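You operate a simulated robot arm through the tools that you are given. There is no shell and no other tool. Be economical: measure what you need, move in short steps, check, and stop when the job is done.

You run a simulated two-armed robot. Do the job below in one go: nothing can be reset, and whatever is moved stays where it is left.

## Task
Set the drum speed knob to 30, then start extractor, drum, incline, trough.
Fine: in that order, with the panel's green buttons.

The check looks at the end state, three seconds after you hand in, the way a careful person would. Anything else that was tipped, shoved, dropped, spilled or broken makes it a failure.

## Robot
Two 7-joint arms with two-finger parallel grippers on one trunk that stands fixed in place. Base frame: the origin is at the foot of the trunk, x ahead of it, y to its left, z up. Lengths are in cm, angles in degrees, forces in N, time in s.
The left shoulder is at [5, 15.8, 119.7], the right one opposite. With the tool pointing down near the work surface each hand reaches from about 10 to 66 cm from the base axis, measured 20 degrees to its own side. Payload 3.91 kg a hand.
The tool frame of a hand sits at the grasp point between the pads (the TCP): z along the fingers, y along the line on which they close. The tips reach 3 cm beyond it. The gripper opens to 11 cm. The fingers are 2 cm wide and 1 cm thick; the gripper's body (4.8 by 11.2 cm) begins 5.5 cm behind the TCP.
Orientation is told as [roll, pitch, yaw] about the base's x, y, z axes, in that order, counted from this pose: with the fingers straight down and closing along the base's y, the tool's x points along the base's -x, its y along +y and its z along -z.

## Interface
- The arms move only by the tool jog_arm. It takes "left_series", "right_series" or both (then of equal length, played together; a hand with none holds still); each is a list of rows, each a list of 7 numbers: the turn, a rotation vector about the tool's x, y, z in degrees, then the shift along the tool's x, y, z in mm, then the opening, from 0 (shut) to 1 (fully open). In form: [[rx, ry, rz, dx, dy, dz, jaw], ...]. A call has 1 to 20 rows; each row shifts and turns the commanded pose from where the row before left it, along the tool's axes as they then stand. A row lasts 0.2 s, in which the tool goes at most 5 cm and 8.6 degrees; a call with a longer step from one row to the next is refused whole, and so is a gripper value outside its range. A pose out of reach is approached as far as the arm can. The call stops where the force on the tool passes 50 N (or 10 N more than at its start, if that is more) or the arm is blocked; 0.2 s more then pass. Each finger travels about 15.3 cm/s and halts on what it meets, pressing with about 31 N; the grip force reading is that of the motor and also rises with nothing between the fingers. The clock runs only during rows and for 0.2 s after the last one: add rows that do not move to give the fingers time. The reply holds the time, the measured pose of the TCP, the force on the tool along the base axes, the opening and the grip force, in the units named above and with some noise, with the torque about the TCP (base axes, N m) and any sound that the robot's microphone picked up.
- Cameras (640 x 400 px; columns grow to the right, rows downward): "scene" is now at [9.39, -7.46, 138.45]; the picture's right is [-0.81, -0.59, 0.00], its down [-0.04, 0.05, -1.00] and it looks along [0.58, -0.81, -0.06] (base axes); focal length 214 px, centre (320, 200). "left" rides on the left gripper at [7.3, -1.7, -10.3] in its tool frame; the picture's right is [0.23, 0.97, 0.00], its down [-0.76, 0.18, -0.62] and it looks along [-0.61, 0.14, 0.78] (tool axes); focal length 222 px, centre (320, 200). "right" rides on the right gripper at [7.2, 1.7, -10.3] in its tool frame; the picture's right is [-0.23, 0.97, 0.00], its down [-0.76, -0.18, -0.62] and it looks along [-0.61, -0.14, 0.78] (tool axes); focal length 222 px, centre (320, 200). There is no depth. A picture from a camera that has moved, and an enlarged one, comes with that camera's place and axes in the base frame and with its lens.
- grab_frame(camera): a new picture of that camera. No time passes.
- lift_body(by): slides the trunk up (or, below 0, down) by that many cm; the arms and the scene camera ride with it, the base frame stays. It gives what a move gives, with no picture.
- head_to(pan, tilt): turns the head with the scene camera to pan (to the left, within 80 degrees either way) and tilt (down, from -29 to 69), counted from straight ahead of the robot. It gives what a move gives.
- enlarge(camera, box): a new picture of the part [left, top, right, bottom] of that camera's present view, enlarged. No time passes.
- hand_in(): hands the job in; it is judged then, once.

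Go step by step. Nothing tells you positions but the pictures and the camera data: compare them with the known pose of the tool, close in by small moves and look again before you grip or let go. The budget is 120 turns and 86 pictures, counting those below and the enlarged ones. Unless the task says otherwise, let go and move clear before handing in, and close with one line.

The tools are called as name(argument=value, ...) on one line, values as JSON. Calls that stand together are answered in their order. jog_arm: Moves the arms, as the interface text tells. Its arguments: {"type":"object","properties":{"left_series":{"type":"array"},"right_series":{"type":"array"}},"required":[]} The other tools are called the same way: lift_body (by) slides the trunk up or down; head_to (pan, tilt) turns the head that bears the scene camera; grab_frame (camera) takes a picture; enlarge (camera, box) takes an enlarged picture of a part of a camera's view; hand_in () hands the job in.

At the start:

```text
t: 0.0
left_ee_pos: [27.63, -4.71, 138.05]
left_tool_rot: [-0.2, 0.0, 0.1]
left_ft_force: [-0.6, -0.6, 0.3]
left_ft_torque: [0.0, -0.01, -0.01]
left_gripper_width: 11.0
left_finger_force: 0.0
right_ee_pos: [21.02, -26.93, 137.98]
right_tool_rot: [0.0, 0.0, -0.1]
right_ft_force: [-0.7, 1.1, -0.2]
right_ft_torque: [-0.01, 0.0, -0.03]
right_gripper_width: 10.97
right_finger_force: 0.0
trunk travel left (down, up): [-43.9, 4.3]
head pan, tilt: [-54.2, 3.5]
```

scene: 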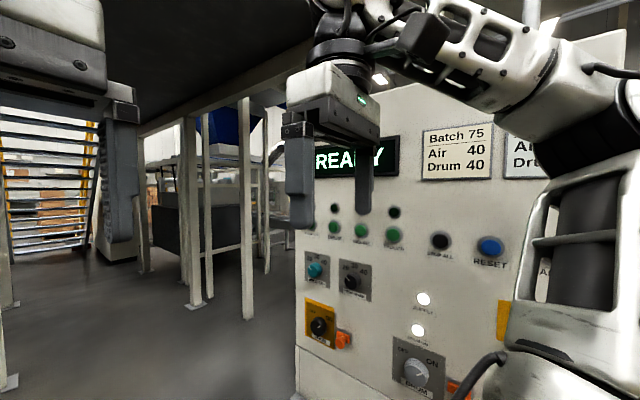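
right: 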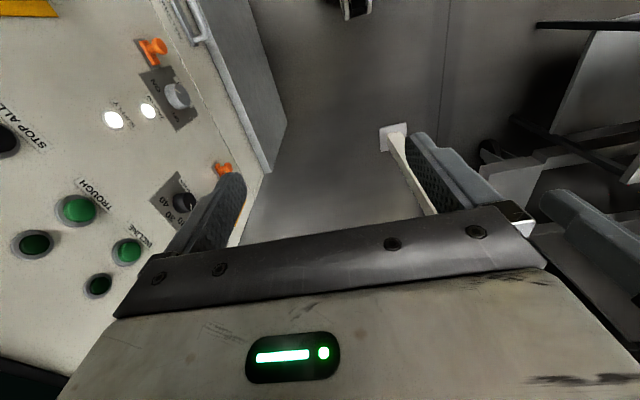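
left: 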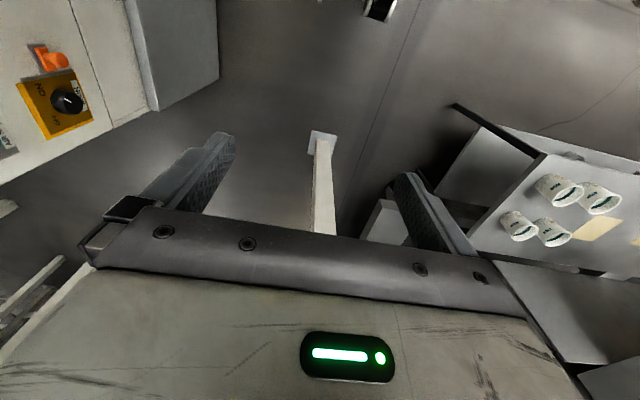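

The panel stands to the right of the robot, partly hidden by the right arm. I'll enlarge the control area to read the labels.

enlarge(camera="scene", box=[290, 180, 530, 330])

enlarge(camera="scene", box=[290, 250, 530, 400])

enlarge(camera="scene", box=[300, 100, 640, 312])

```text
2.67 times, centred on (410, 255) of scene
camera zoom: at [9.39, -7.46, 138.45], right [-0.81, -0.59, 0.0], down [-0.04, 0.05, -1.0], along [0.58, -0.81, -0.06], focal length 572 px, centre (80, 53)
```

zoom: 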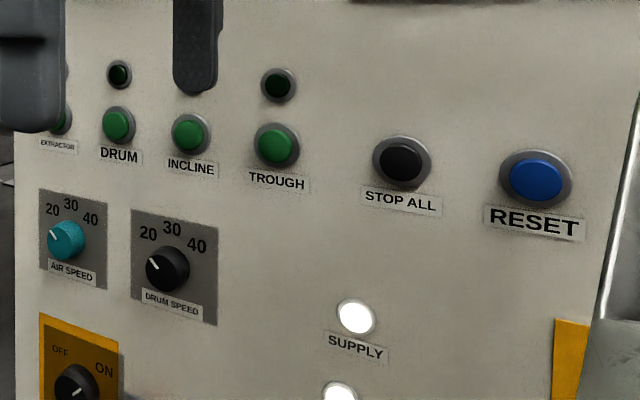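

```text
2.67 times, centred on (410, 325) of scene
camera zoom: at [9.39, -7.46, 138.45], right [-0.81, -0.59, 0.0], down [-0.04, 0.05, -1.0], along [0.58, -0.81, -0.06], focal length 572 px, centre (80, -133)
```

zoom: 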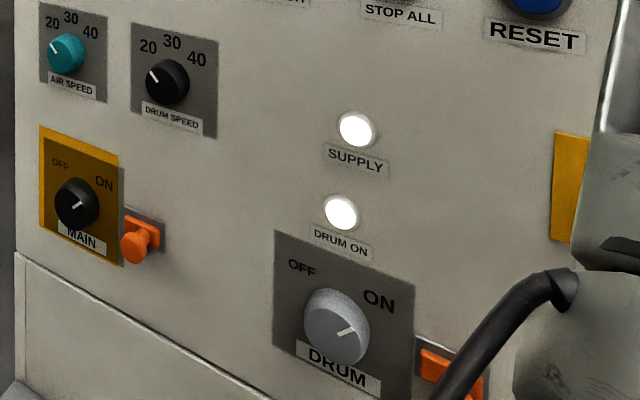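

```text
1.88 times, centred on (470, 206) of scene
camera zoom: at [9.39, -7.46, 138.45], right [-0.81, -0.59, 0.0], down [-0.04, 0.05, -1.0], along [0.58, -0.81, -0.06], focal length 404 px, centre (38, 189)
```

zoom: 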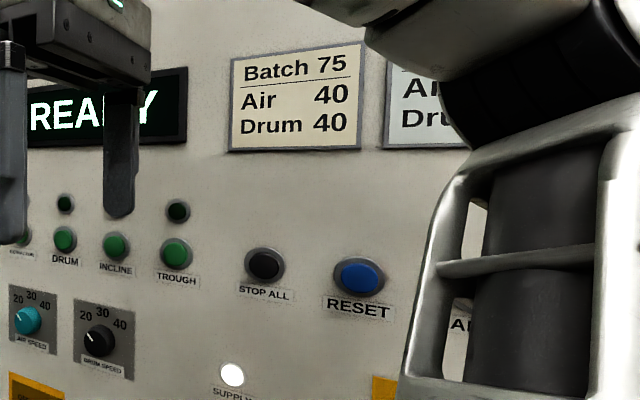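

The panel is a vertical face at about y=-59. The green buttons sit at z≈127: trough x≈24.7, incline ≈33, drum ≈41, extractor ≈49. The drum speed knob is near [34.5, -58, 113.6]. I'll move the left hand out of the way and bring the right hand out in front of the panel.

jog_arm(left_series=[[0, 0, 0, 0, 30, 0, 1], [0, 0, 0, 0, 30, 0, 1], [0, 0, 0, 0, 30, 0, 1], [0, 0, 0, 0, 30, 0, 1], [0, 0, 0, 0, 20, 0, 1]], right_series=[[0, 0, 0, -25, -25, 0, 0.7], [0, 0, 0, -25, -25, 0, 0.7], [0, 0, 0, -25, -25, 0, 0.7], [0, 0, 0, -25, -25, 0, 0.7], [0, 0, 0, -25, -25, 0, 0.7]])

```text
t: 1.2
left_ee_pos: [27.6, 9.21, 137.87]
left_tool_rot: [-0.1, 0.1, 0.1]
left_ft_force: [0.2, -0.6, -0.1]
left_ft_torque: [0.0, 0.01, 0.0]
left_gripper_width: 11.0
left_finger_force: 0.1
right_ee_pos: [33.44, -39.08, 137.43]
right_tool_rot: [-0.1, -0.1, -0.1]
right_ft_force: [-0.4, 0.5, 0.1]
right_ft_torque: [0.01, 0.04, -0.02]
right_gripper_width: 7.69
right_finger_force: 0.0
right hand out of reach, approached as far as the arm can: row 5
trunk travel left (down, up): [-43.9, 4.3]
head pan, tilt: [-54.2, 3.5]
```

The right hand is near its reach limit while pointing down, so I'll rotate it to point at the panel.

jog_arm(right_series=[[8.2, 0, 0, 0, 0, 0, 0.7], [8.2, 0, 0, 0, 0, 0, 0.7], [8.2, 0, 0, 0, 0, 0, 0.7], [8.2, 0, 0, 0, 0, 0, 0.7], [8.2, 0, 0, 0, 0, 0, 0.7], [8.2, 0, 0, 0, 0, 0, 0.7], [8.2, 0, 0, 0, 0, 0, 0.7], [8.2, 0, 0, 0, 0, 0, 0.7], [8.2, 0, 0, 0, 0, 0, 0.7], [8.2, 0, 0, 0, 0, 0, 0.7], [8.0, 0, 0, 0, 0, 0, 0.7], [0, 0, 0, 0, 0, 0, 0.7]])

grab_frame(camera="scene")

grab_frame(camera="right")

```text
t: 3.8
left_ee_pos: [27.48, 9.2, 138.0]
left_tool_rot: [-0.2, 0.0, 0.1]
left_ft_force: [-0.5, 0.1, 0.0]
left_ft_torque: [0.0, 0.02, 0.02]
left_gripper_width: 11.03
left_finger_force: 0.0
right_ee_pos: [33.14, -45.51, 135.42]
right_tool_rot: [-90.0, 0.0, 0.2]
right_ft_force: [-0.3, -0.9, 0.1]
right_ft_torque: [0.01, 0.0, -0.02]
right_gripper_width: 7.71
right_finger_force: 0.0
right hand out of reach, approached as far as the arm can: row 6, 7, 8, 9, 10, 11
trunk travel left (down, up): [-43.9, 4.3]
head pan, tilt: [-54.2, 3.5]
```

```text
79 pictures are left
camera scene: at [9.38, -7.44, 138.45], right [-0.81, -0.59, 0.0], down [-0.04, 0.05, -1.0], along [0.58, -0.81, -0.06], focal length 214 px, centre (320, 200)
```

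scene: 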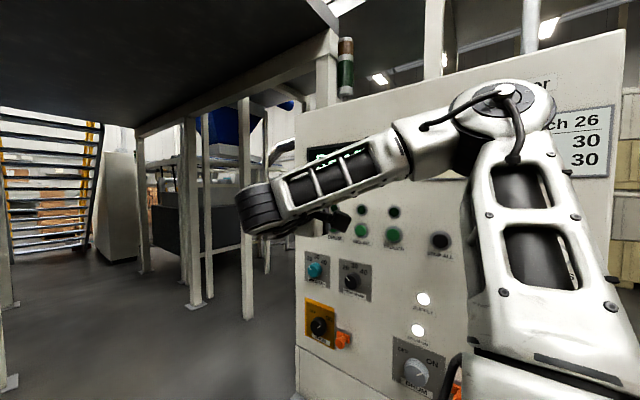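

```text
78 pictures are left
camera right: at [25.87, -35.36, 133.77], right [0.23, 0.0, -0.97], down [0.76, 0.63, 0.18], along [0.61, -0.78, 0.14], focal length 222 px, centre (320, 200)
```

right: 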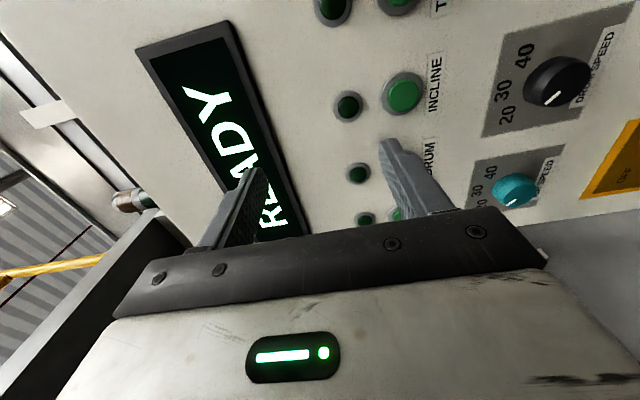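

The hand now points at the panel. The right camera puts the drum speed knob at about [34.9, -58, 113.7] and incline at [33, -59, 127]. Next I'll lower the hand to knob height.

jog_arm(right_series=[[0, 0, 0, 0, 40, 0, 0.65], [0, 0, 0, 0, 40, 0, 0.65], [0, 0, 0, 0, 40, 0, 0.65], [0, 0, 0, 0, 40, 0, 0.65], [0, 0, 0, 0, 40, 0, 0.65], [0, 0, 0, 0, 10, 20, 0.65]])

```text
t: 5.2
left_ee_pos: [27.39, 9.23, 138.13]
left_tool_rot: [-0.1, 0.0, 0.1]
left_ft_force: [-0.5, 0.0, 0.5]
left_ft_torque: [0.02, 0.03, -0.05]
left_gripper_width: 11.02
left_finger_force: 0.0
right_ee_pos: [33.05, -47.73, 114.42]
right_tool_rot: [-90.1, 0.0, 0.0]
right_ft_force: [0.7, 1.0, -0.5]
right_ft_torque: [0.04, -0.01, -0.02]
right_gripper_width: 7.16
right_finger_force: 0.1
trunk travel left (down, up): [-43.9, 4.3]
head pan, tilt: [-54.2, 3.5]
```

The pose follows commands well here. I'll line up with the knob and twist the hand back 25° before gripping.

jog_arm(right_series=[[0, 0, 0, -17, 7, 0, 0.65], [0, 0, -8.4, 0, 0, 0, 0.65], [0, 0, -8.4, 0, 0, 0, 0.65], [0, 0, -8.4, 0, 0, 0, 0.65]])

grab_frame(camera="right")

grab_frame(camera="scene")

```text
t: 6.2
left_ee_pos: [27.47, 9.18, 138.12]
left_tool_rot: [-0.1, 0.0, 0.1]
left_ft_force: [-0.5, -0.8, -0.6]
left_ft_torque: [0.01, 0.02, -0.01]
left_gripper_width: 11.0
left_finger_force: 0.0
right_ee_pos: [34.9, -47.7, 113.67]
right_tool_rot: [-90.1, 25.4, 0.0]
right_ft_force: [0.7, 0.5, 0.7]
right_ft_torque: [-0.03, -0.01, -0.01]
right_gripper_width: 7.16
right_finger_force: 0.0
trunk travel left (down, up): [-43.9, 4.3]
head pan, tilt: [-54.2, 3.5]
```

```text
77 pictures are left
camera right: at [27.56, -37.35, 115.28], right [-0.21, 0.0, -0.98], down [0.76, 0.62, -0.17], along [0.61, -0.78, -0.13], focal length 222 px, centre (320, 200)
```

right: 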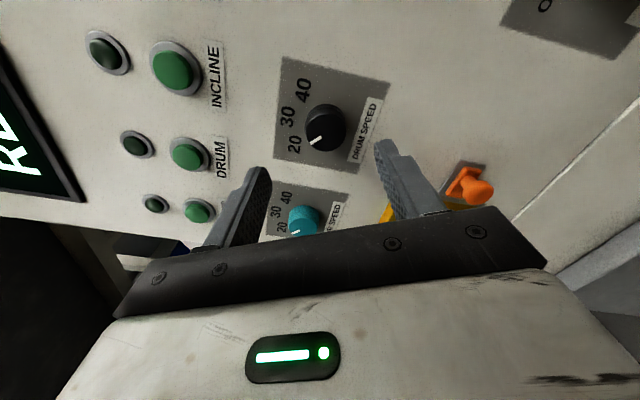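

```text
76 pictures are left
camera scene: at [9.38, -7.45, 138.45], right [-0.81, -0.59, 0.0], down [-0.04, 0.05, -1.0], along [0.58, -0.81, -0.06], focal length 214 px, centre (320, 200)
```

scene: 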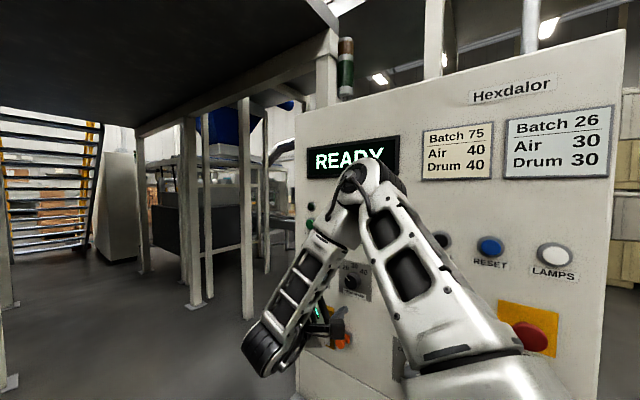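

The knob shows at about [35.1, -58, 113.3], 4 cm wide. I'll adjust slightly and advance part of the way.

jog_arm(right_series=[[0, 0, 0, -3.3, 2.3, 20, 0.65], [0, 0, 0, 0, 0, 20, 0.65], [0, 0, 0, 0, 0, 15, 0.65]])

grab_frame(camera="right")

```text
t: 7.0
left_ee_pos: [27.4, 9.19, 138.0]
left_tool_rot: [-0.2, 0.0, 0.1]
left_ft_force: [-0.4, -0.8, -0.3]
left_ft_torque: [0.0, -0.01, 0.0]
left_gripper_width: 11.01
left_finger_force: 0.0
right_ee_pos: [35.08, -53.27, 113.26]
right_tool_rot: [-90.0, 25.2, 0.0]
right_ft_force: [-0.5, -0.4, -0.8]
right_ft_torque: [-0.01, -0.02, 0.01]
right_gripper_width: 7.17
right_finger_force: 0.2
trunk travel left (down, up): [-43.9, 4.3]
head pan, tilt: [-54.2, 3.5]
```

```text
75 pictures are left
camera right: at [27.72, -42.92, 114.87], right [-0.21, 0.0, -0.98], down [0.76, 0.62, -0.16], along [0.61, -0.78, -0.13], focal length 222 px, centre (320, 200)
```

right: 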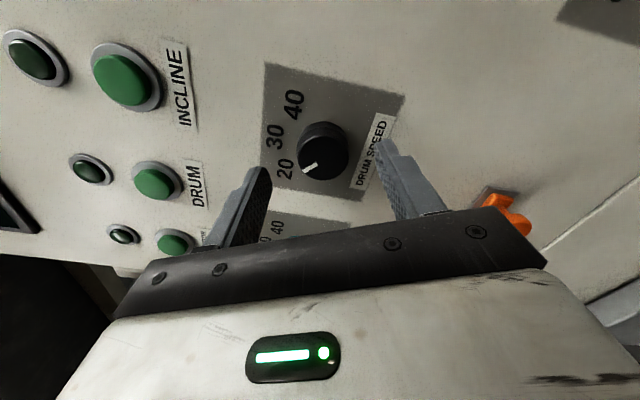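

The knob is centred between the fingers. I'll advance in small steps until the tips straddle it.

jog_arm(right_series=[[0, 0, 0, 0, 0, 8, 0.65], [0, 0, 0, 0, 0, 7, 0.65], [0, 0, 0, 0, 0, 6, 0.65]])

grab_frame(camera="right")

```text
t: 7.8
left_ee_pos: [27.47, 9.17, 138.04]
left_tool_rot: [-0.1, 0.1, 0.1]
left_ft_force: [-0.4, -0.1, -0.7]
left_ft_torque: [0.0, 0.04, 0.03]
left_gripper_width: 11.0
left_finger_force: 0.1
right_ee_pos: [35.26, -55.3, 113.32]
right_tool_rot: [-90.1, 25.3, 0.0]
right_ft_force: [0.1, -0.7, -0.4]
right_ft_torque: [0.01, 0.0, 0.0]
right_gripper_width: 7.16
right_finger_force: 0.1
trunk travel left (down, up): [-43.9, 4.3]
head pan, tilt: [-54.2, 3.5]
```

```text
74 pictures are left
camera right: at [27.81, -44.94, 114.88], right [-0.21, 0.0, -0.98], down [0.76, 0.62, -0.16], along [0.61, -0.78, -0.13], focal length 222 px, centre (320, 200)
```

right: 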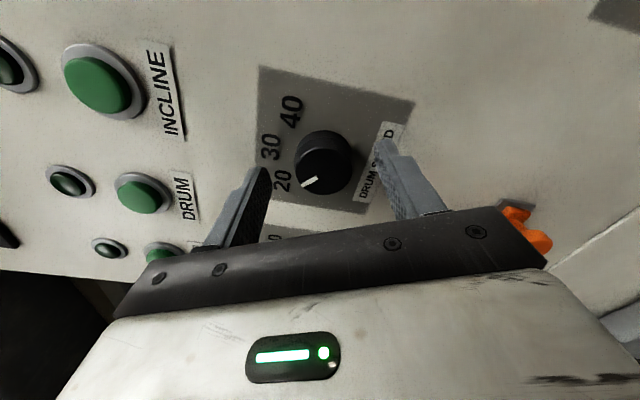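

The tips are only just level with the knob's face at y≈-58, so I'll go about 1 cm deeper.

jog_arm(right_series=[[0, 0, 0, 0, 0, 4, 0.65], [0, 0, 0, 0, 0, 3, 0.65], [0, 0, 0, 0, 0, 3, 0.65]])

grab_frame(camera="right")

```text
t: 8.6
left_ee_pos: [27.34, 9.22, 138.08]
left_tool_rot: [-0.1, 0.0, 0.1]
left_ft_force: [0.6, -0.2, 0.6]
left_ft_torque: [-0.01, 0.0, 0.01]
left_gripper_width: 11.0
left_finger_force: 0.0
right_ee_pos: [35.11, -56.32, 113.46]
right_tool_rot: [-90.0, 25.2, 0.1]
right_ft_force: [-0.6, -0.2, -0.1]
right_ft_torque: [0.02, -0.06, -0.02]
right_gripper_width: 7.14
right_finger_force: 0.1
trunk travel left (down, up): [-43.9, 4.3]
head pan, tilt: [-54.2, 3.5]
```

```text
73 pictures are left
camera right: at [27.77, -45.98, 114.97], right [-0.21, 0.0, -0.98], down [0.76, 0.62, -0.16], along [0.61, -0.78, -0.13], focal length 222 px, centre (320, 200)
```

right: 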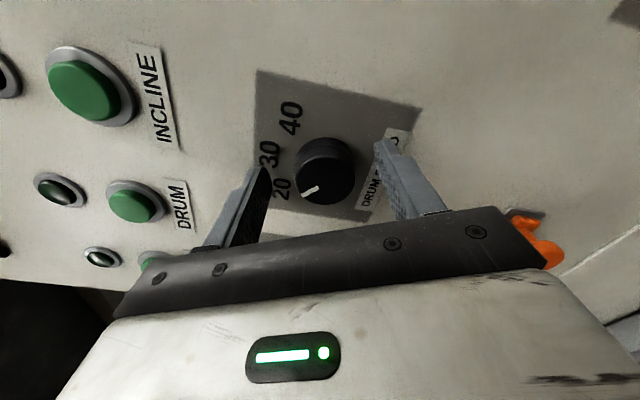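

The tips now overlap the knob by about 1.5 cm, so I'll close on it.

jog_arm(right_series=[[0, 0, 0, 0, 0, 0, 0.3], [0, 0, 0, 0, 0, 0, 0.3], [0, 0, 0, 0, 0, 0, 0.3]])

grab_frame(camera="right")

```text
t: 9.4
left_ee_pos: [27.54, 9.15, 138.05]
left_tool_rot: [-0.1, 0.1, 0.1]
left_ft_force: [0.0, 0.5, -0.4]
left_ft_torque: [0.01, 0.03, 0.0]
left_gripper_width: 11.01
left_finger_force: 0.0
right_ee_pos: [35.0, -56.26, 113.32]
right_tool_rot: [-89.7, 25.3, 0.0]
right_ft_force: [-6.4, 5.9, -12.6]
right_ft_torque: [0.43, 0.03, -0.2]
right_gripper_width: 4.04
right_finger_force: 44.9
trunk travel left (down, up): [-43.9, 4.3]
head pan, tilt: [-54.2, 3.5]
```

```text
72 pictures are left
camera right: at [27.7, -45.99, 114.85], right [-0.21, 0.0, -0.98], down [0.77, 0.62, -0.16], along [0.61, -0.78, -0.14], focal length 222 px, centre (320, 200)
```

right: 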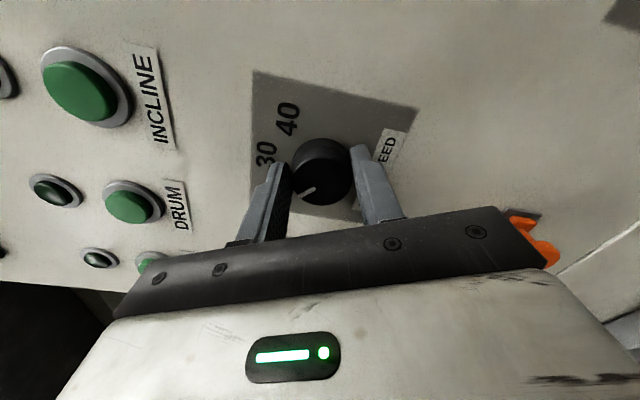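

The knob is gripped at 4.0 cm, and its pointer sits about 45° to the left of straight up. I'll turn it 42° clockwise and check.

jog_arm(right_series=[[0, 0, 0, 0, 1, 0, 0.3], [0, 0, 7, 0, 0, 0, 0.3], [0, 0, 7, 0, 0, 0, 0.3], [0, 0, 7, 0, 0, 0, 0.3], [0, 0, 7, 0, 0, 0, 0.3], [0, 0, 7, 0, 0, 0, 0.3], [0, 0, 7, 0, 0, 0, 0.3], [0, 0, 0, 0, 0, 0, 0.3]])

grab_frame(camera="right")

```text
t: 11.2
left_ee_pos: [27.6, 9.02, 138.06]
left_tool_rot: [0.0, 0.0, 0.1]
left_ft_force: [0.2, 0.5, 0.5]
left_ft_torque: [0.0, 0.01, 0.0]
left_gripper_width: 11.03
left_finger_force: 0.2
right_ee_pos: [35.02, -56.29, 112.98]
right_tool_rot: [-89.3, -16.6, -0.3]
right_ft_force: [-9.1, 12.2, -28.9]
right_ft_torque: [0.61, 0.1, 0.28]
right_gripper_width: 4.05
right_finger_force: 45.0
trunk travel left (down, up): [-43.9, 4.3]
head pan, tilt: [-54.2, 3.5]
```

```text
71 pictures are left
camera right: at [28.46, -45.96, 109.33], right [0.5, 0.01, -0.87], down [0.68, 0.62, 0.4], along [0.54, -0.79, 0.3], focal length 222 px, centre (320, 200)
```

right: 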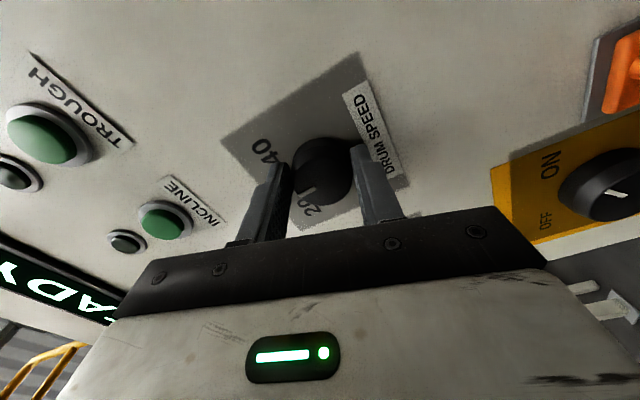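

The knob turned with the hand. The side load grew when I shifted down, so I'll ease back up and look closely at the pointer.

jog_arm(right_series=[[0, 0, 0, 0, -1.5, -0.5, 0.3], [0, 0, 0, 0, 0, 0, 0.3]])

enlarge(camera="right", box=[240, 110, 416, 220])

```text
t: 11.8
left_ee_pos: [27.55, 8.87, 137.87]
left_tool_rot: [0.0, 0.0, 0.1]
left_ft_force: [0.4, 0.6, -0.8]
left_ft_torque: [0.0, -0.01, 0.02]
left_gripper_width: 11.01
left_finger_force: 0.1
right_ee_pos: [34.98, -56.24, 112.91]
right_tool_rot: [-89.0, -16.5, -0.2]
right_ft_force: [-6.9, 11.4, -34.8]
right_ft_torque: [0.78, 0.14, 0.15]
right_gripper_width: 4.08
right_finger_force: 45.0
trunk travel left (down, up): [-43.9, 4.3]
head pan, tilt: [-54.2, 3.5]
```

```text
3.64 times, centred on (328, 165) of right
camera zoom: at [28.45, -45.96, 109.41], right [0.49, 0.01, -0.87], down [0.68, 0.62, 0.4], along [0.54, -0.79, 0.29], focal length 808 px, centre (291, 327)
```

zoom: 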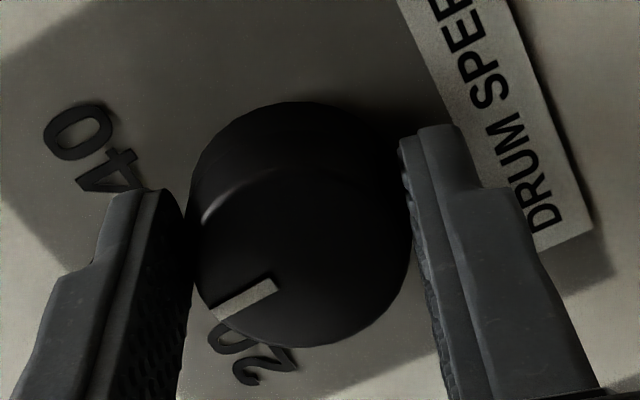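

The pointer is now about 4° short of straight up. I'll relieve the load, turn 4° more, then open and back off to check.

jog_arm(right_series=[[0, 0, 2, 0, 2, 0, 0.3], [0, 0, 2, 0, 2, 0, 0.3], [0, 0, 0, 0, 0, 0, 0.3]])

```text
t: 12.6
left_ee_pos: [27.46, 9.07, 138.03]
left_tool_rot: [0.1, 0.0, 0.1]
left_ft_force: [0.1, -0.4, -0.2]
left_ft_torque: [-0.03, 0.01, 0.01]
left_gripper_width: 11.0
left_finger_force: 0.0
right_ee_pos: [35.14, -56.42, 112.8]
right_tool_rot: [-89.5, -20.7, -0.3]
right_ft_force: [-11.9, 5.8, -22.9]
right_ft_torque: [0.9, 0.14, 0.19]
right_gripper_width: 4.05
right_finger_force: 44.9
trunk travel left (down, up): [-43.9, 4.3]
head pan, tilt: [-54.2, 3.5]
```

I'll open and retract now.

jog_arm(right_series=[[0, 0, 0, 0, 0, 0, 0.65], [0, 0, 0, 0, 0, 0, 0.65], [0, 0, 0, 0, 0, 0, 0.65], [0, 0, 0, 0, 0, -25, 0.65], [0, 0, 0, 0, 0, -25, 0.65], [0, 0, 0, 0, 0, -25, 0.65]])

grab_frame(camera="right")

enlarge(camera="scene", box=[290, 180, 450, 300])

```text
t: 14.0
left_ee_pos: [27.42, 9.22, 137.98]
left_tool_rot: [-0.1, -0.1, 0.0]
left_ft_force: [0.4, 0.7, 0.7]
left_ft_torque: [-0.01, -0.01, 0.01]
left_gripper_width: 11.0
left_finger_force: 0.0
right_ee_pos: [35.14, -48.67, 112.96]
right_tool_rot: [-89.9, -20.7, 0.0]
right_ft_force: [-0.3, -0.3, -0.3]
right_ft_torque: [0.0, 0.0, -0.03]
right_gripper_width: 7.14
right_finger_force: 0.1
trunk travel left (down, up): [-43.9, 4.3]
head pan, tilt: [-54.2, 3.5]
```

```text
69 pictures are left
camera right: at [28.93, -38.28, 108.86], right [0.56, 0.0, -0.83], down [0.65, 0.62, 0.44], along [0.52, -0.78, 0.35], focal length 222 px, centre (320, 200)
```

right: 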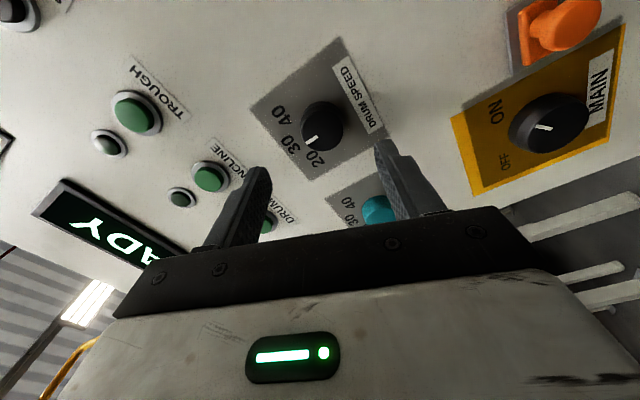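

```text
3.33 times, centred on (370, 240) of scene
camera zoom: at [9.4, -7.43, 138.45], right [-0.81, -0.59, 0.0], down [-0.04, 0.05, -1.0], along [0.58, -0.81, -0.06], focal length 715 px, centre (153, 67)
```

zoom: 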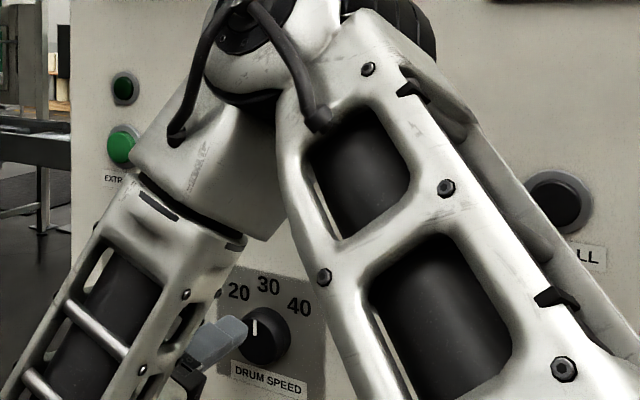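

The pointer stands upright at 30. I'll close the fingers, straighten the wrist and move in front of the extractor button, taking a knob check picture on the way.

jog_arm(right_series=[[0, 0, -6.9, 0, 0, 0, 0], [0, 0, -6.9, 0, 0, 0, 0], [0, 0, -6.9, 0, 0, 0, 0], [0, 0, 0, 0, 0, 0, 0]])

enlarge(camera="right", box=[240, 60, 432, 180])

jog_arm(right_series=[[0, 0, 0, -34, -35, 0, 0], [0, 0, 0, -34, -35, 0, 0], [0, 0, 0, -34, -35, 0, 0], [0, 0, 0, -34, -35, 0, 0], [0, 0, 0, 0, 0, 0, 0]])

grab_frame(camera="right")

grab_frame(camera="scene")

```text
t: 15.0
left_ee_pos: [27.41, 9.24, 138.1]
left_tool_rot: [0.0, 0.0, 0.1]
left_ft_force: [0.1, -1.0, -0.3]
left_ft_torque: [-0.02, -0.03, -0.01]
left_gripper_width: 11.0
left_finger_force: 0.0
right_ee_pos: [35.17, -48.51, 112.98]
right_tool_rot: [-89.9, 0.1, 0.0]
right_ft_force: [-0.1, 0.3, -0.2]
right_ft_torque: [-0.03, -0.02, 0.02]
right_gripper_width: 0.0
right_finger_force: 31.6
trunk travel left (down, up): [-43.9, 4.3]
head pan, tilt: [-54.2, 3.5]
```

```text
3.33 times, centred on (336, 120) of right
camera zoom: at [27.85, -38.36, 111.36], right [0.23, 0.0, -0.97], down [0.76, 0.62, 0.18], along [0.61, -0.78, 0.14], focal length 740 px, centre (267, 467)
```

zoom: 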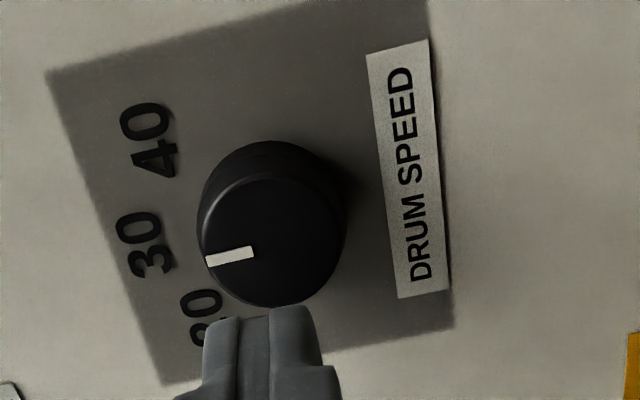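

```text
t: 16.2
left_ee_pos: [27.44, 9.14, 138.12]
left_tool_rot: [-0.1, 0.1, 0.2]
left_ft_force: [-0.2, -0.6, -0.6]
left_ft_torque: [-0.02, -0.01, -0.02]
left_gripper_width: 11.02
left_finger_force: 0.0
right_ee_pos: [48.75, -48.62, 126.91]
right_tool_rot: [-90.0, 0.0, 0.0]
right_ft_force: [-0.4, -0.2, 0.2]
right_ft_torque: [0.0, -0.01, -0.01]
right_gripper_width: 0.03
right_finger_force: 31.2
trunk travel left (down, up): [-43.9, 4.3]
head pan, tilt: [-54.2, 3.5]
```

```text
66 pictures are left
camera right: at [41.47, -38.24, 125.27], right [0.23, 0.0, -0.97], down [0.76, 0.62, 0.18], along [0.61, -0.78, 0.14], focal length 222 px, centre (320, 200)
```

right: 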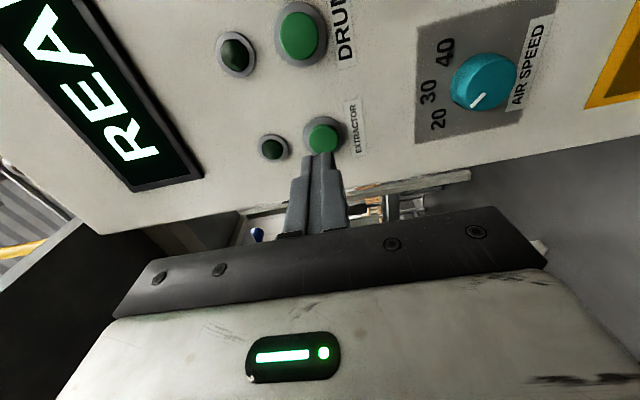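

```text
65 pictures are left
camera scene: at [9.37, -7.46, 138.45], right [-0.81, -0.59, 0.0], down [-0.04, 0.05, -1.0], along [0.58, -0.81, -0.06], focal length 214 px, centre (320, 200)
```

scene: 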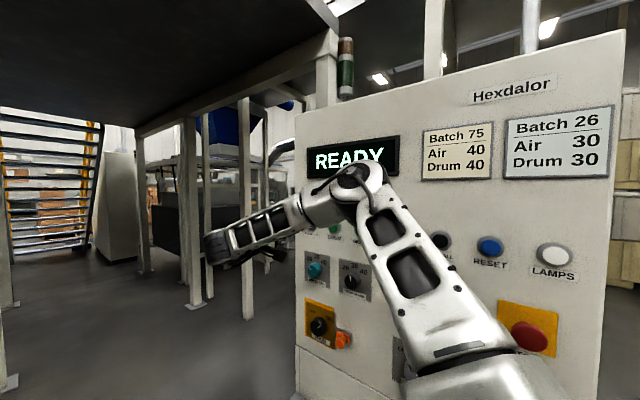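

The knob pointer is within 2° of vertical, which is 30. The extractor button is at about x=49.7, z=127, so I'll shift over and approach it.

jog_arm(right_series=[[0, 0, 0, -9, 0, 20, 0], [0, 0, 0, 0, 0, 20, 0], [0, 0, 0, 0, 0, 10, 0]])

grab_frame(camera="right")

```text
t: 17.0
left_ee_pos: [27.46, 9.22, 138.01]
left_tool_rot: [-0.2, 0.0, 0.1]
left_ft_force: [0.8, 0.0, -0.1]
left_ft_torque: [-0.01, 0.0, 0.03]
left_gripper_width: 10.99
left_finger_force: 0.0
right_ee_pos: [49.72, -53.7, 127.04]
right_tool_rot: [-90.0, -0.1, 0.0]
right_ft_force: [-0.2, 0.0, -0.5]
right_ft_torque: [-0.01, 0.01, -0.01]
right_gripper_width: 0.0
right_finger_force: 31.0
trunk travel left (down, up): [-43.9, 4.3]
head pan, tilt: [-54.2, 3.5]
```

```text
64 pictures are left
camera right: at [42.34, -43.4, 125.36], right [0.23, 0.0, -0.97], down [0.76, 0.62, 0.18], along [0.61, -0.78, 0.14], focal length 222 px, centre (320, 200)
```

right: 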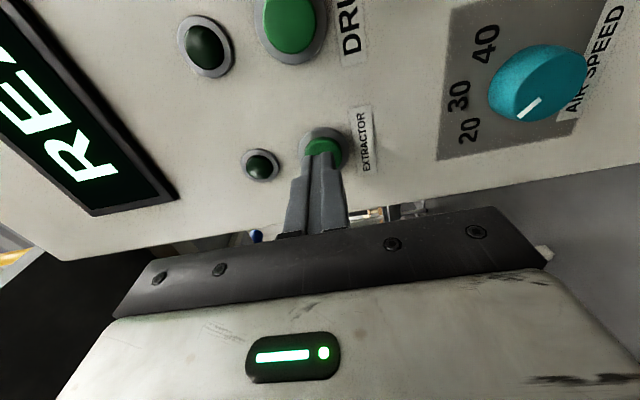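

The fingertips are aligned with the extractor button, so I'll press in gently.

jog_arm(right_series=[[0, 0, 0, 0, 0, 6, 0], [0, 0, 0, 0, 0, 6, 0], [0, 0, 0, 0, 0, 4, 0], [0, 0, 0, 0, 0, 3, 0], [0, 0, 0, 0, 0, 3, 0], [0, 0, 0, 0, 0, 3, 0]])

grab_frame(camera="right")

```text
t: 18.4
left_ee_pos: [27.52, 9.18, 138.07]
left_tool_rot: [0.0, 0.0, 0.0]
left_ft_force: [-0.1, -0.2, 0.5]
left_ft_torque: [-0.01, 0.02, -0.01]
left_gripper_width: 11.01
left_finger_force: 0.0
right_ee_pos: [49.72, -56.24, 127.12]
right_tool_rot: [-89.9, -0.1, 0.0]
right_ft_force: [0.6, 2.8, -1.1]
right_ft_torque: [0.07, 0.05, -0.02]
right_gripper_width: 0.01
right_finger_force: 31.0
trunk travel left (down, up): [-43.9, 4.3]
head pan, tilt: [-54.2, 3.5]
heard: click
```

```text
63 pictures are left
camera right: at [42.35, -45.86, 125.4], right [0.23, 0.0, -0.97], down [0.76, 0.62, 0.18], along [0.61, -0.78, 0.14], focal length 222 px, centre (320, 200)
```

right: 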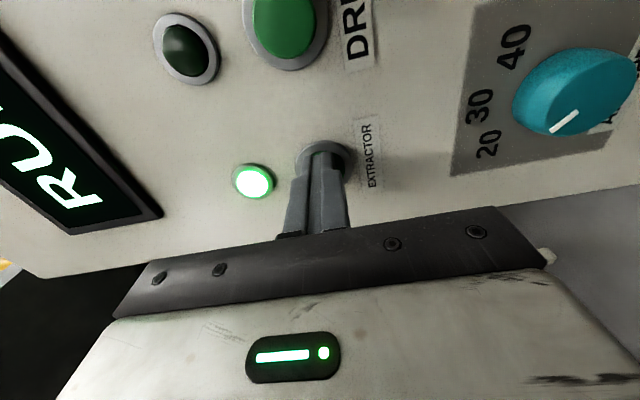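

There was a click, the extractor lamp lit and the display changed to RU… I'll back off and shift to the drum button.

jog_arm(right_series=[[0, 0, 0, 0, 0, -20, 0], [0, 0, 0, 0, 0, -15, 0], [0, 0, 0, 42, 0, 0, 0], [0, 0, 0, 41, 0, 0, 0], [0, 0, 0, 0, 0, 0, 0]])

grab_frame(camera="right")

grab_frame(camera="scene")

```text
t: 19.6
left_ee_pos: [27.4, 9.21, 137.96]
left_tool_rot: [-0.2, -0.1, 0.1]
left_ft_force: [0.3, -1.6, 0.1]
left_ft_torque: [0.01, 0.0, 0.0]
left_gripper_width: 11.01
left_finger_force: 0.0
right_ee_pos: [41.11, -52.61, 126.88]
right_tool_rot: [-90.0, -0.1, -0.1]
right_ft_force: [0.1, 0.1, 0.2]
right_ft_torque: [0.05, 0.02, 0.0]
right_gripper_width: 0.01
right_finger_force: 30.9
trunk travel left (down, up): [-43.9, 4.3]
head pan, tilt: [-54.2, 3.5]
```

```text
62 pictures are left
camera right: at [33.87, -42.34, 125.26], right [0.23, 0.0, -0.97], down [0.76, 0.62, 0.18], along [0.61, -0.78, 0.14], focal length 222 px, centre (320, 200)
```

right: 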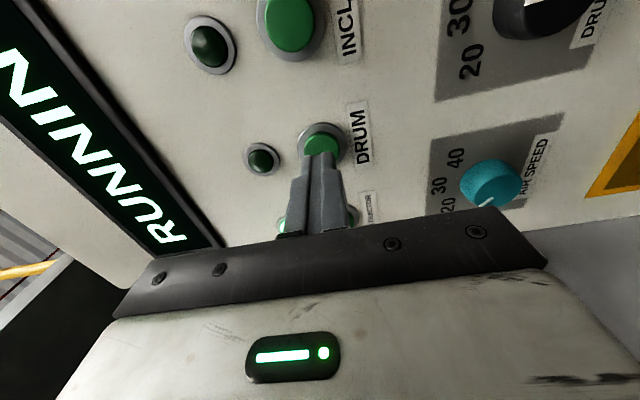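

```text
61 pictures are left
camera scene: at [9.41, -7.46, 138.44], right [-0.81, -0.59, 0.0], down [-0.04, 0.05, -1.0], along [0.58, -0.81, -0.06], focal length 214 px, centre (320, 200)
```

scene: 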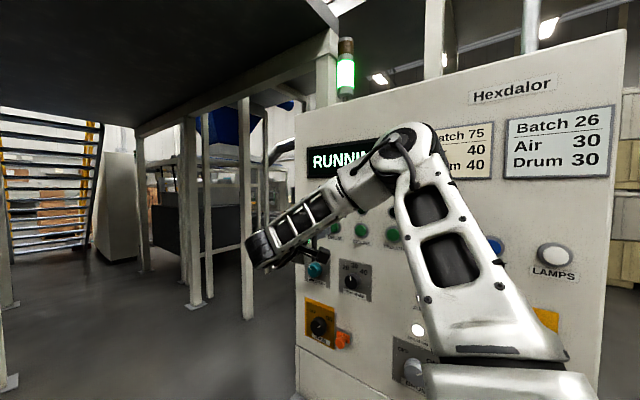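

The display shows RUNNING and the beacon is green. I'm lined up on drum at x≈41.2, so I'll press it.

jog_arm(right_series=[[0, 0, 0, 0, 0, 12, 0], [0, 0, 0, 0, 0, 10, 0], [0, 0, 0, 0, 0, 5, 0], [0, 0, 0, 0, 0, 4, 0], [0, 0, 0, 0, 0, 3, 0], [0, 0, 0, 0, 0, 2, 0]])

grab_frame(camera="right")

```text
t: 21.0
left_ee_pos: [27.37, 9.12, 137.99]
left_tool_rot: [-0.1, 0.0, 0.0]
left_ft_force: [0.0, 0.9, 0.8]
left_ft_torque: [-0.02, -0.05, 0.04]
left_gripper_width: 10.99
left_finger_force: 0.1
right_ee_pos: [41.17, -56.27, 127.18]
right_tool_rot: [-90.0, 0.0, 0.1]
right_ft_force: [0.3, 2.9, -0.4]
right_ft_torque: [0.01, 0.05, 0.04]
right_gripper_width: 0.0
right_finger_force: 31.2
trunk travel left (down, up): [-43.9, 4.3]
head pan, tilt: [-54.2, 3.5]
heard: click
```

```text
60 pictures are left
camera right: at [34.01, -45.93, 125.42], right [0.23, 0.0, -0.97], down [0.76, 0.62, 0.18], along [0.61, -0.78, 0.14], focal length 222 px, centre (320, 200)
```

right: 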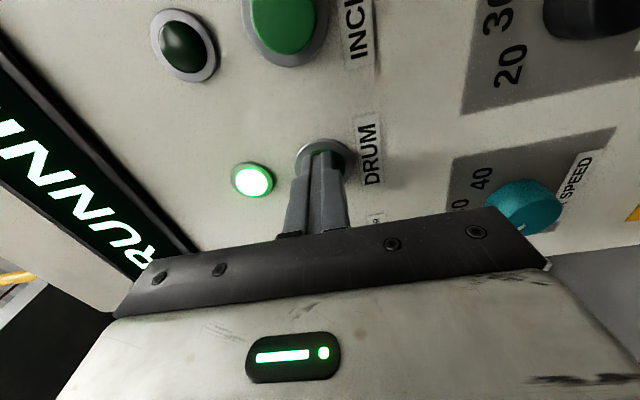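

The drum lamp is lit. Next is incline at x≈33.

jog_arm(right_series=[[0, 0, 0, 0, 0, -20, 0], [0, 0, 0, 0, 0, -15, 0], [0, 0, 0, 41, 0, 0, 0], [0, 0, 0, 41, 0, 0, 0], [0, 0, 0, 0, 0, 0, 0]])

grab_frame(camera="right")

```text
t: 22.2
left_ee_pos: [27.36, 9.17, 138.09]
left_tool_rot: [-0.1, 0.0, 0.1]
left_ft_force: [-0.8, 1.1, -1.0]
left_ft_torque: [0.03, -0.01, 0.02]
left_gripper_width: 11.03
left_finger_force: 0.1
right_ee_pos: [32.92, -53.08, 127.11]
right_tool_rot: [-90.1, -0.1, 0.0]
right_ft_force: [-0.6, -0.3, 1.1]
right_ft_torque: [-0.03, 0.0, -0.02]
right_gripper_width: 0.0
right_finger_force: 31.1
trunk travel left (down, up): [-43.9, 4.3]
head pan, tilt: [-54.2, 3.5]
```

```text
59 pictures are left
camera right: at [25.66, -42.64, 125.4], right [0.23, 0.0, -0.97], down [0.76, 0.62, 0.18], along [0.61, -0.78, 0.14], focal length 222 px, centre (320, 200)
```

right: 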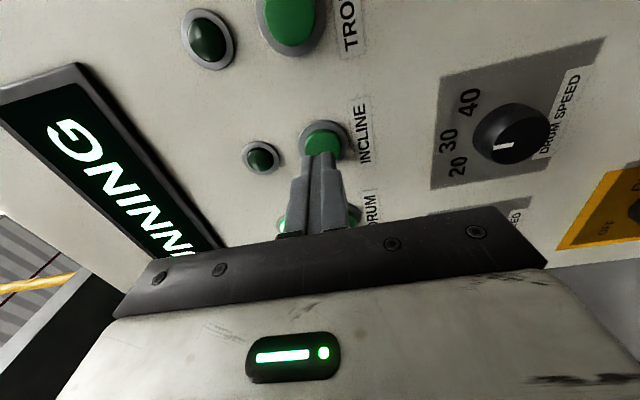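

The hand is aligned on incline, so I'll press it.

jog_arm(right_series=[[0, 0, 0, 0, 0, 11, 0], [0, 0, 0, 0, 0, 8, 0], [0, 0, 0, 0, 0, 5, 0], [0, 0, 0, 0, 0, 4, 0], [0, 0, 0, 0, 0, 3, 0], [0, 0, 0, 0, 0, 2, 0]])

grab_frame(camera="right")

```text
t: 23.6
left_ee_pos: [27.41, 9.12, 137.94]
left_tool_rot: [-0.1, 0.0, 0.1]
left_ft_force: [0.1, -0.5, 0.9]
left_ft_torque: [0.01, 0.01, -0.02]
left_gripper_width: 11.01
left_finger_force: 0.0
right_ee_pos: [33.02, -56.04, 127.1]
right_tool_rot: [-90.0, -0.1, 0.0]
right_ft_force: [-1.6, 1.5, -1.1]
right_ft_torque: [0.04, -0.06, 0.02]
right_gripper_width: 0.0
right_finger_force: 30.9
trunk travel left (down, up): [-43.9, 4.3]
head pan, tilt: [-54.2, 3.5]
```

```text
58 pictures are left
camera right: at [25.74, -45.77, 125.39], right [0.23, 0.0, -0.97], down [0.76, 0.62, 0.18], along [0.61, -0.78, 0.14], focal length 222 px, centre (320, 200)
```

right: 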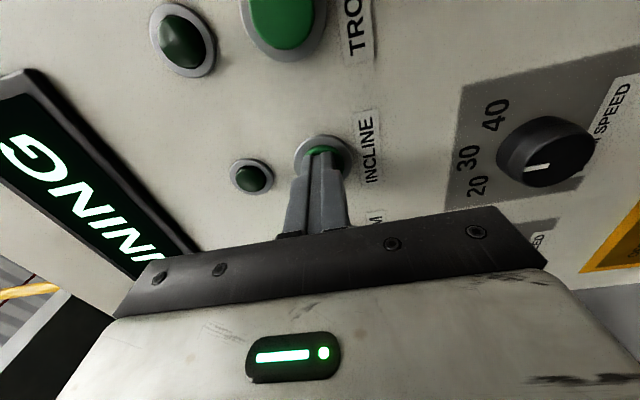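

There's no click yet, so I'll push a few millimetres more.

jog_arm(right_series=[[0, 0, 0, 0, 0, 2, 0], [0, 0, 0, 0, 0, 1, 0]])

grab_frame(camera="right")

```text
t: 24.2
left_ee_pos: [27.36, 9.27, 138.08]
left_tool_rot: [-0.1, 0.0, 0.1]
left_ft_force: [-0.6, 0.3, -0.4]
left_ft_torque: [-0.02, -0.03, 0.03]
left_gripper_width: 11.01
left_finger_force: 0.1
right_ee_pos: [33.09, -56.38, 127.11]
right_tool_rot: [-90.0, -0.1, 0.0]
right_ft_force: [-1.9, 6.1, -1.9]
right_ft_torque: [0.07, -0.01, -0.01]
right_gripper_width: 0.0
right_finger_force: 31.5
trunk travel left (down, up): [-43.9, 4.3]
head pan, tilt: [-54.2, 3.5]
heard: click
```

```text
57 pictures are left
camera right: at [25.78, -46.02, 125.45], right [0.23, 0.0, -0.97], down [0.76, 0.62, 0.18], along [0.61, -0.78, 0.14], focal length 222 px, centre (320, 200)
```

right: 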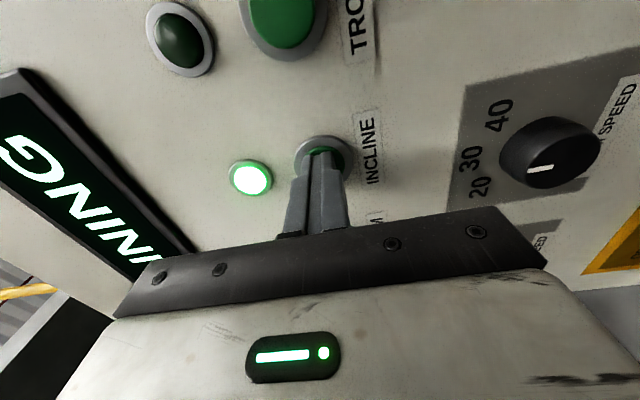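

Incline is running. Trough is next, at x≈24.8.

jog_arm(right_series=[[0, 0, 0, 0, 0, -20, 0], [0, 0, 0, 0, 0, -15, 0], [0, 0, 0, 41, 0, 0, 0], [0, 0, 0, 42, 0, 0, 0], [0, 0, 0, 0, 0, 0, 0]])

grab_frame(camera="right")

```text
t: 25.4
left_ee_pos: [27.57, 9.27, 138.13]
left_tool_rot: [-0.2, 0.0, 0.1]
left_ft_force: [-0.6, -0.3, 0.2]
left_ft_torque: [-0.01, 0.0, 0.01]
left_gripper_width: 11.03
left_finger_force: 0.1
right_ee_pos: [24.88, -53.09, 127.21]
right_tool_rot: [-90.0, -0.1, 0.0]
right_ft_force: [-0.1, -0.2, -0.5]
right_ft_torque: [0.0, 0.01, 0.02]
right_gripper_width: 0.01
right_finger_force: 31.3
trunk travel left (down, up): [-43.9, 4.3]
head pan, tilt: [-54.2, 3.5]
```

```text
56 pictures are left
camera right: at [17.64, -42.77, 125.59], right [0.23, 0.0, -0.97], down [0.76, 0.62, 0.18], along [0.61, -0.78, 0.14], focal length 222 px, centre (320, 200)
```

right: 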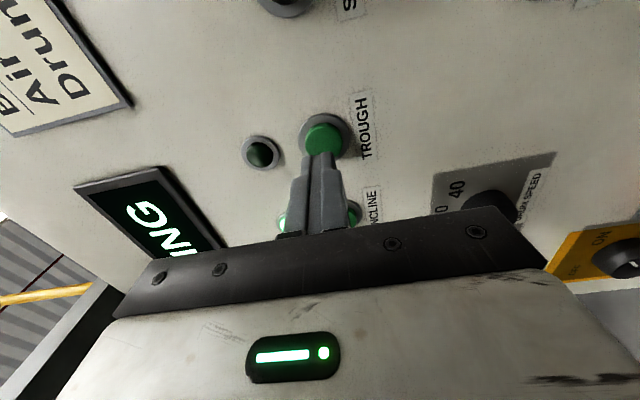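

The hand is nearly aligned, with about 3 mm to nudge. Then I'll press trough.

jog_arm(right_series=[[0, 0, 0, 3, 0, 11, 0], [0, 0, 0, 0, 0, 8, 0], [0, 0, 0, 0, 0, 5, 0], [0, 0, 0, 0, 0, 4, 0], [0, 0, 0, 0, 0, 3, 0], [0, 0, 0, 0, 0, 2, 0], [0, 0, 0, 0, 0, 2, 0]])

grab_frame(camera="right")

```text
t: 27.0
left_ee_pos: [27.6, 9.38, 137.98]
left_tool_rot: [-0.1, 0.0, 0.1]
left_ft_force: [0.3, 0.3, 0.4]
left_ft_torque: [-0.03, -0.01, 0.01]
left_gripper_width: 11.02
left_finger_force: 0.0
right_ee_pos: [24.59, -56.27, 127.09]
right_tool_rot: [-90.1, -0.1, -0.1]
right_ft_force: [1.0, 3.8, 0.5]
right_ft_torque: [0.03, -0.02, 0.05]
right_gripper_width: 0.0
right_finger_force: 31.2
trunk travel left (down, up): [-43.9, 4.3]
head pan, tilt: [-54.2, 3.5]
heard: click
```

```text
55 pictures are left
camera right: at [17.26, -46.01, 125.4], right [0.23, 0.0, -0.97], down [0.76, 0.62, 0.18], along [0.61, -0.78, 0.14], focal length 222 px, centre (320, 200)
```

right: 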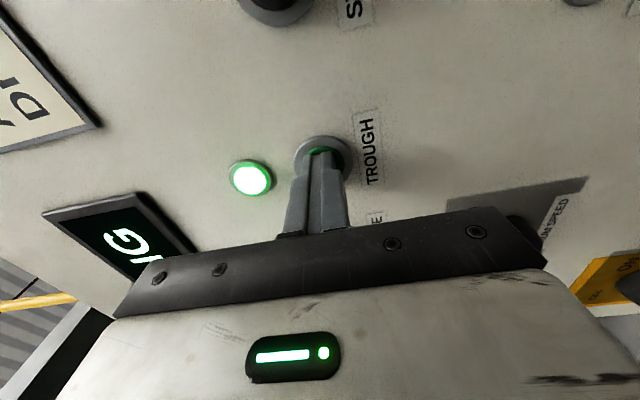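

The trough lamp is lit. I'll back off and check that every lamp is on and the knob still reads 30.

jog_arm(right_series=[[0, 0, 0, 0, 0, -20, 0], [0, 0, 0, 0, 0, -20, 0], [0, 0, 0, 0, 0, -20, 0], [0, 0, 0, 0, 0, -10, 0], [0, 0, 0, 0, 0, 0, 0.2], [0, 0, 0, 0, 0, 0, 0.2]])

grab_frame(camera="right")

grab_frame(camera="scene")

enlarge(camera="scene", box=[290, 130, 450, 300])

```text
t: 28.4
left_ee_pos: [27.53, 9.09, 138.08]
left_tool_rot: [0.0, 0.1, 0.1]
left_ft_force: [0.7, -0.3, -0.4]
left_ft_torque: [0.04, 0.01, 0.02]
left_gripper_width: 10.97
left_finger_force: 0.1
right_ee_pos: [24.5, -49.39, 127.13]
right_tool_rot: [-90.0, -0.1, 0.0]
right_ft_force: [0.4, -0.8, -0.7]
right_ft_torque: [-0.03, 0.01, -0.04]
right_gripper_width: 2.18
right_finger_force: 0.0
trunk travel left (down, up): [-43.9, 4.3]
head pan, tilt: [-54.2, 3.5]
```

```text
54 pictures are left
camera right: at [17.23, -39.07, 125.4], right [0.23, 0.0, -0.97], down [0.76, 0.62, 0.18], along [0.61, -0.78, 0.14], focal length 222 px, centre (320, 200)
```

right: 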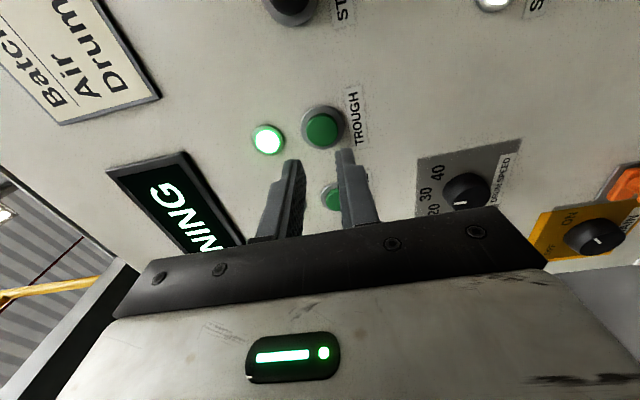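

```text
53 pictures are left
camera scene: at [9.39, -7.46, 138.45], right [-0.81, -0.59, 0.0], down [-0.04, 0.05, -1.0], along [0.58, -0.81, -0.06], focal length 214 px, centre (320, 200)
```

scene: 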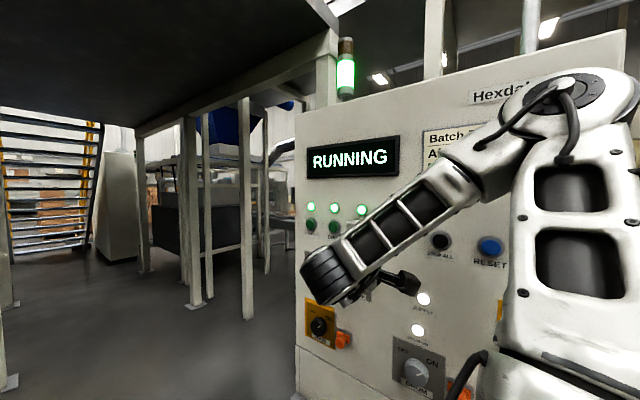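

```text
2.35 times, centred on (370, 215) of scene
camera zoom: at [9.39, -7.46, 138.45], right [-0.81, -0.59, 0.0], down [-0.04, 0.05, -1.0], along [0.58, -0.81, -0.06], focal length 505 px, centre (202, 165)
```

zoom: 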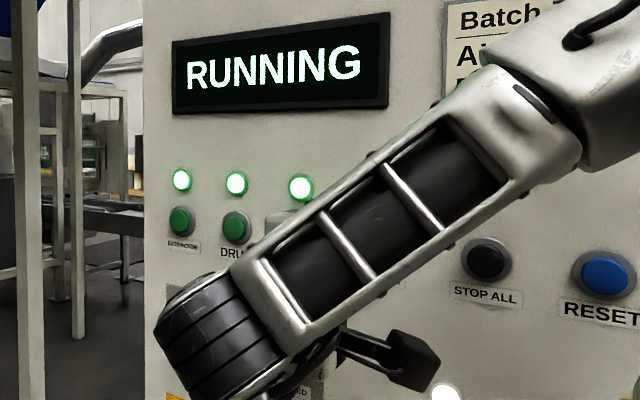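

All four lamps are lit, the display reads RUNNING, the knob points to 30 and the hands are clear. I'm handing in.

hand_in()

```text
The job is handed in.
```

The drum speed knob is set to 30. Extractor, drum, incline and trough were started in that order with the green buttons, and all four lamps are lit with the display reading RUNNING.
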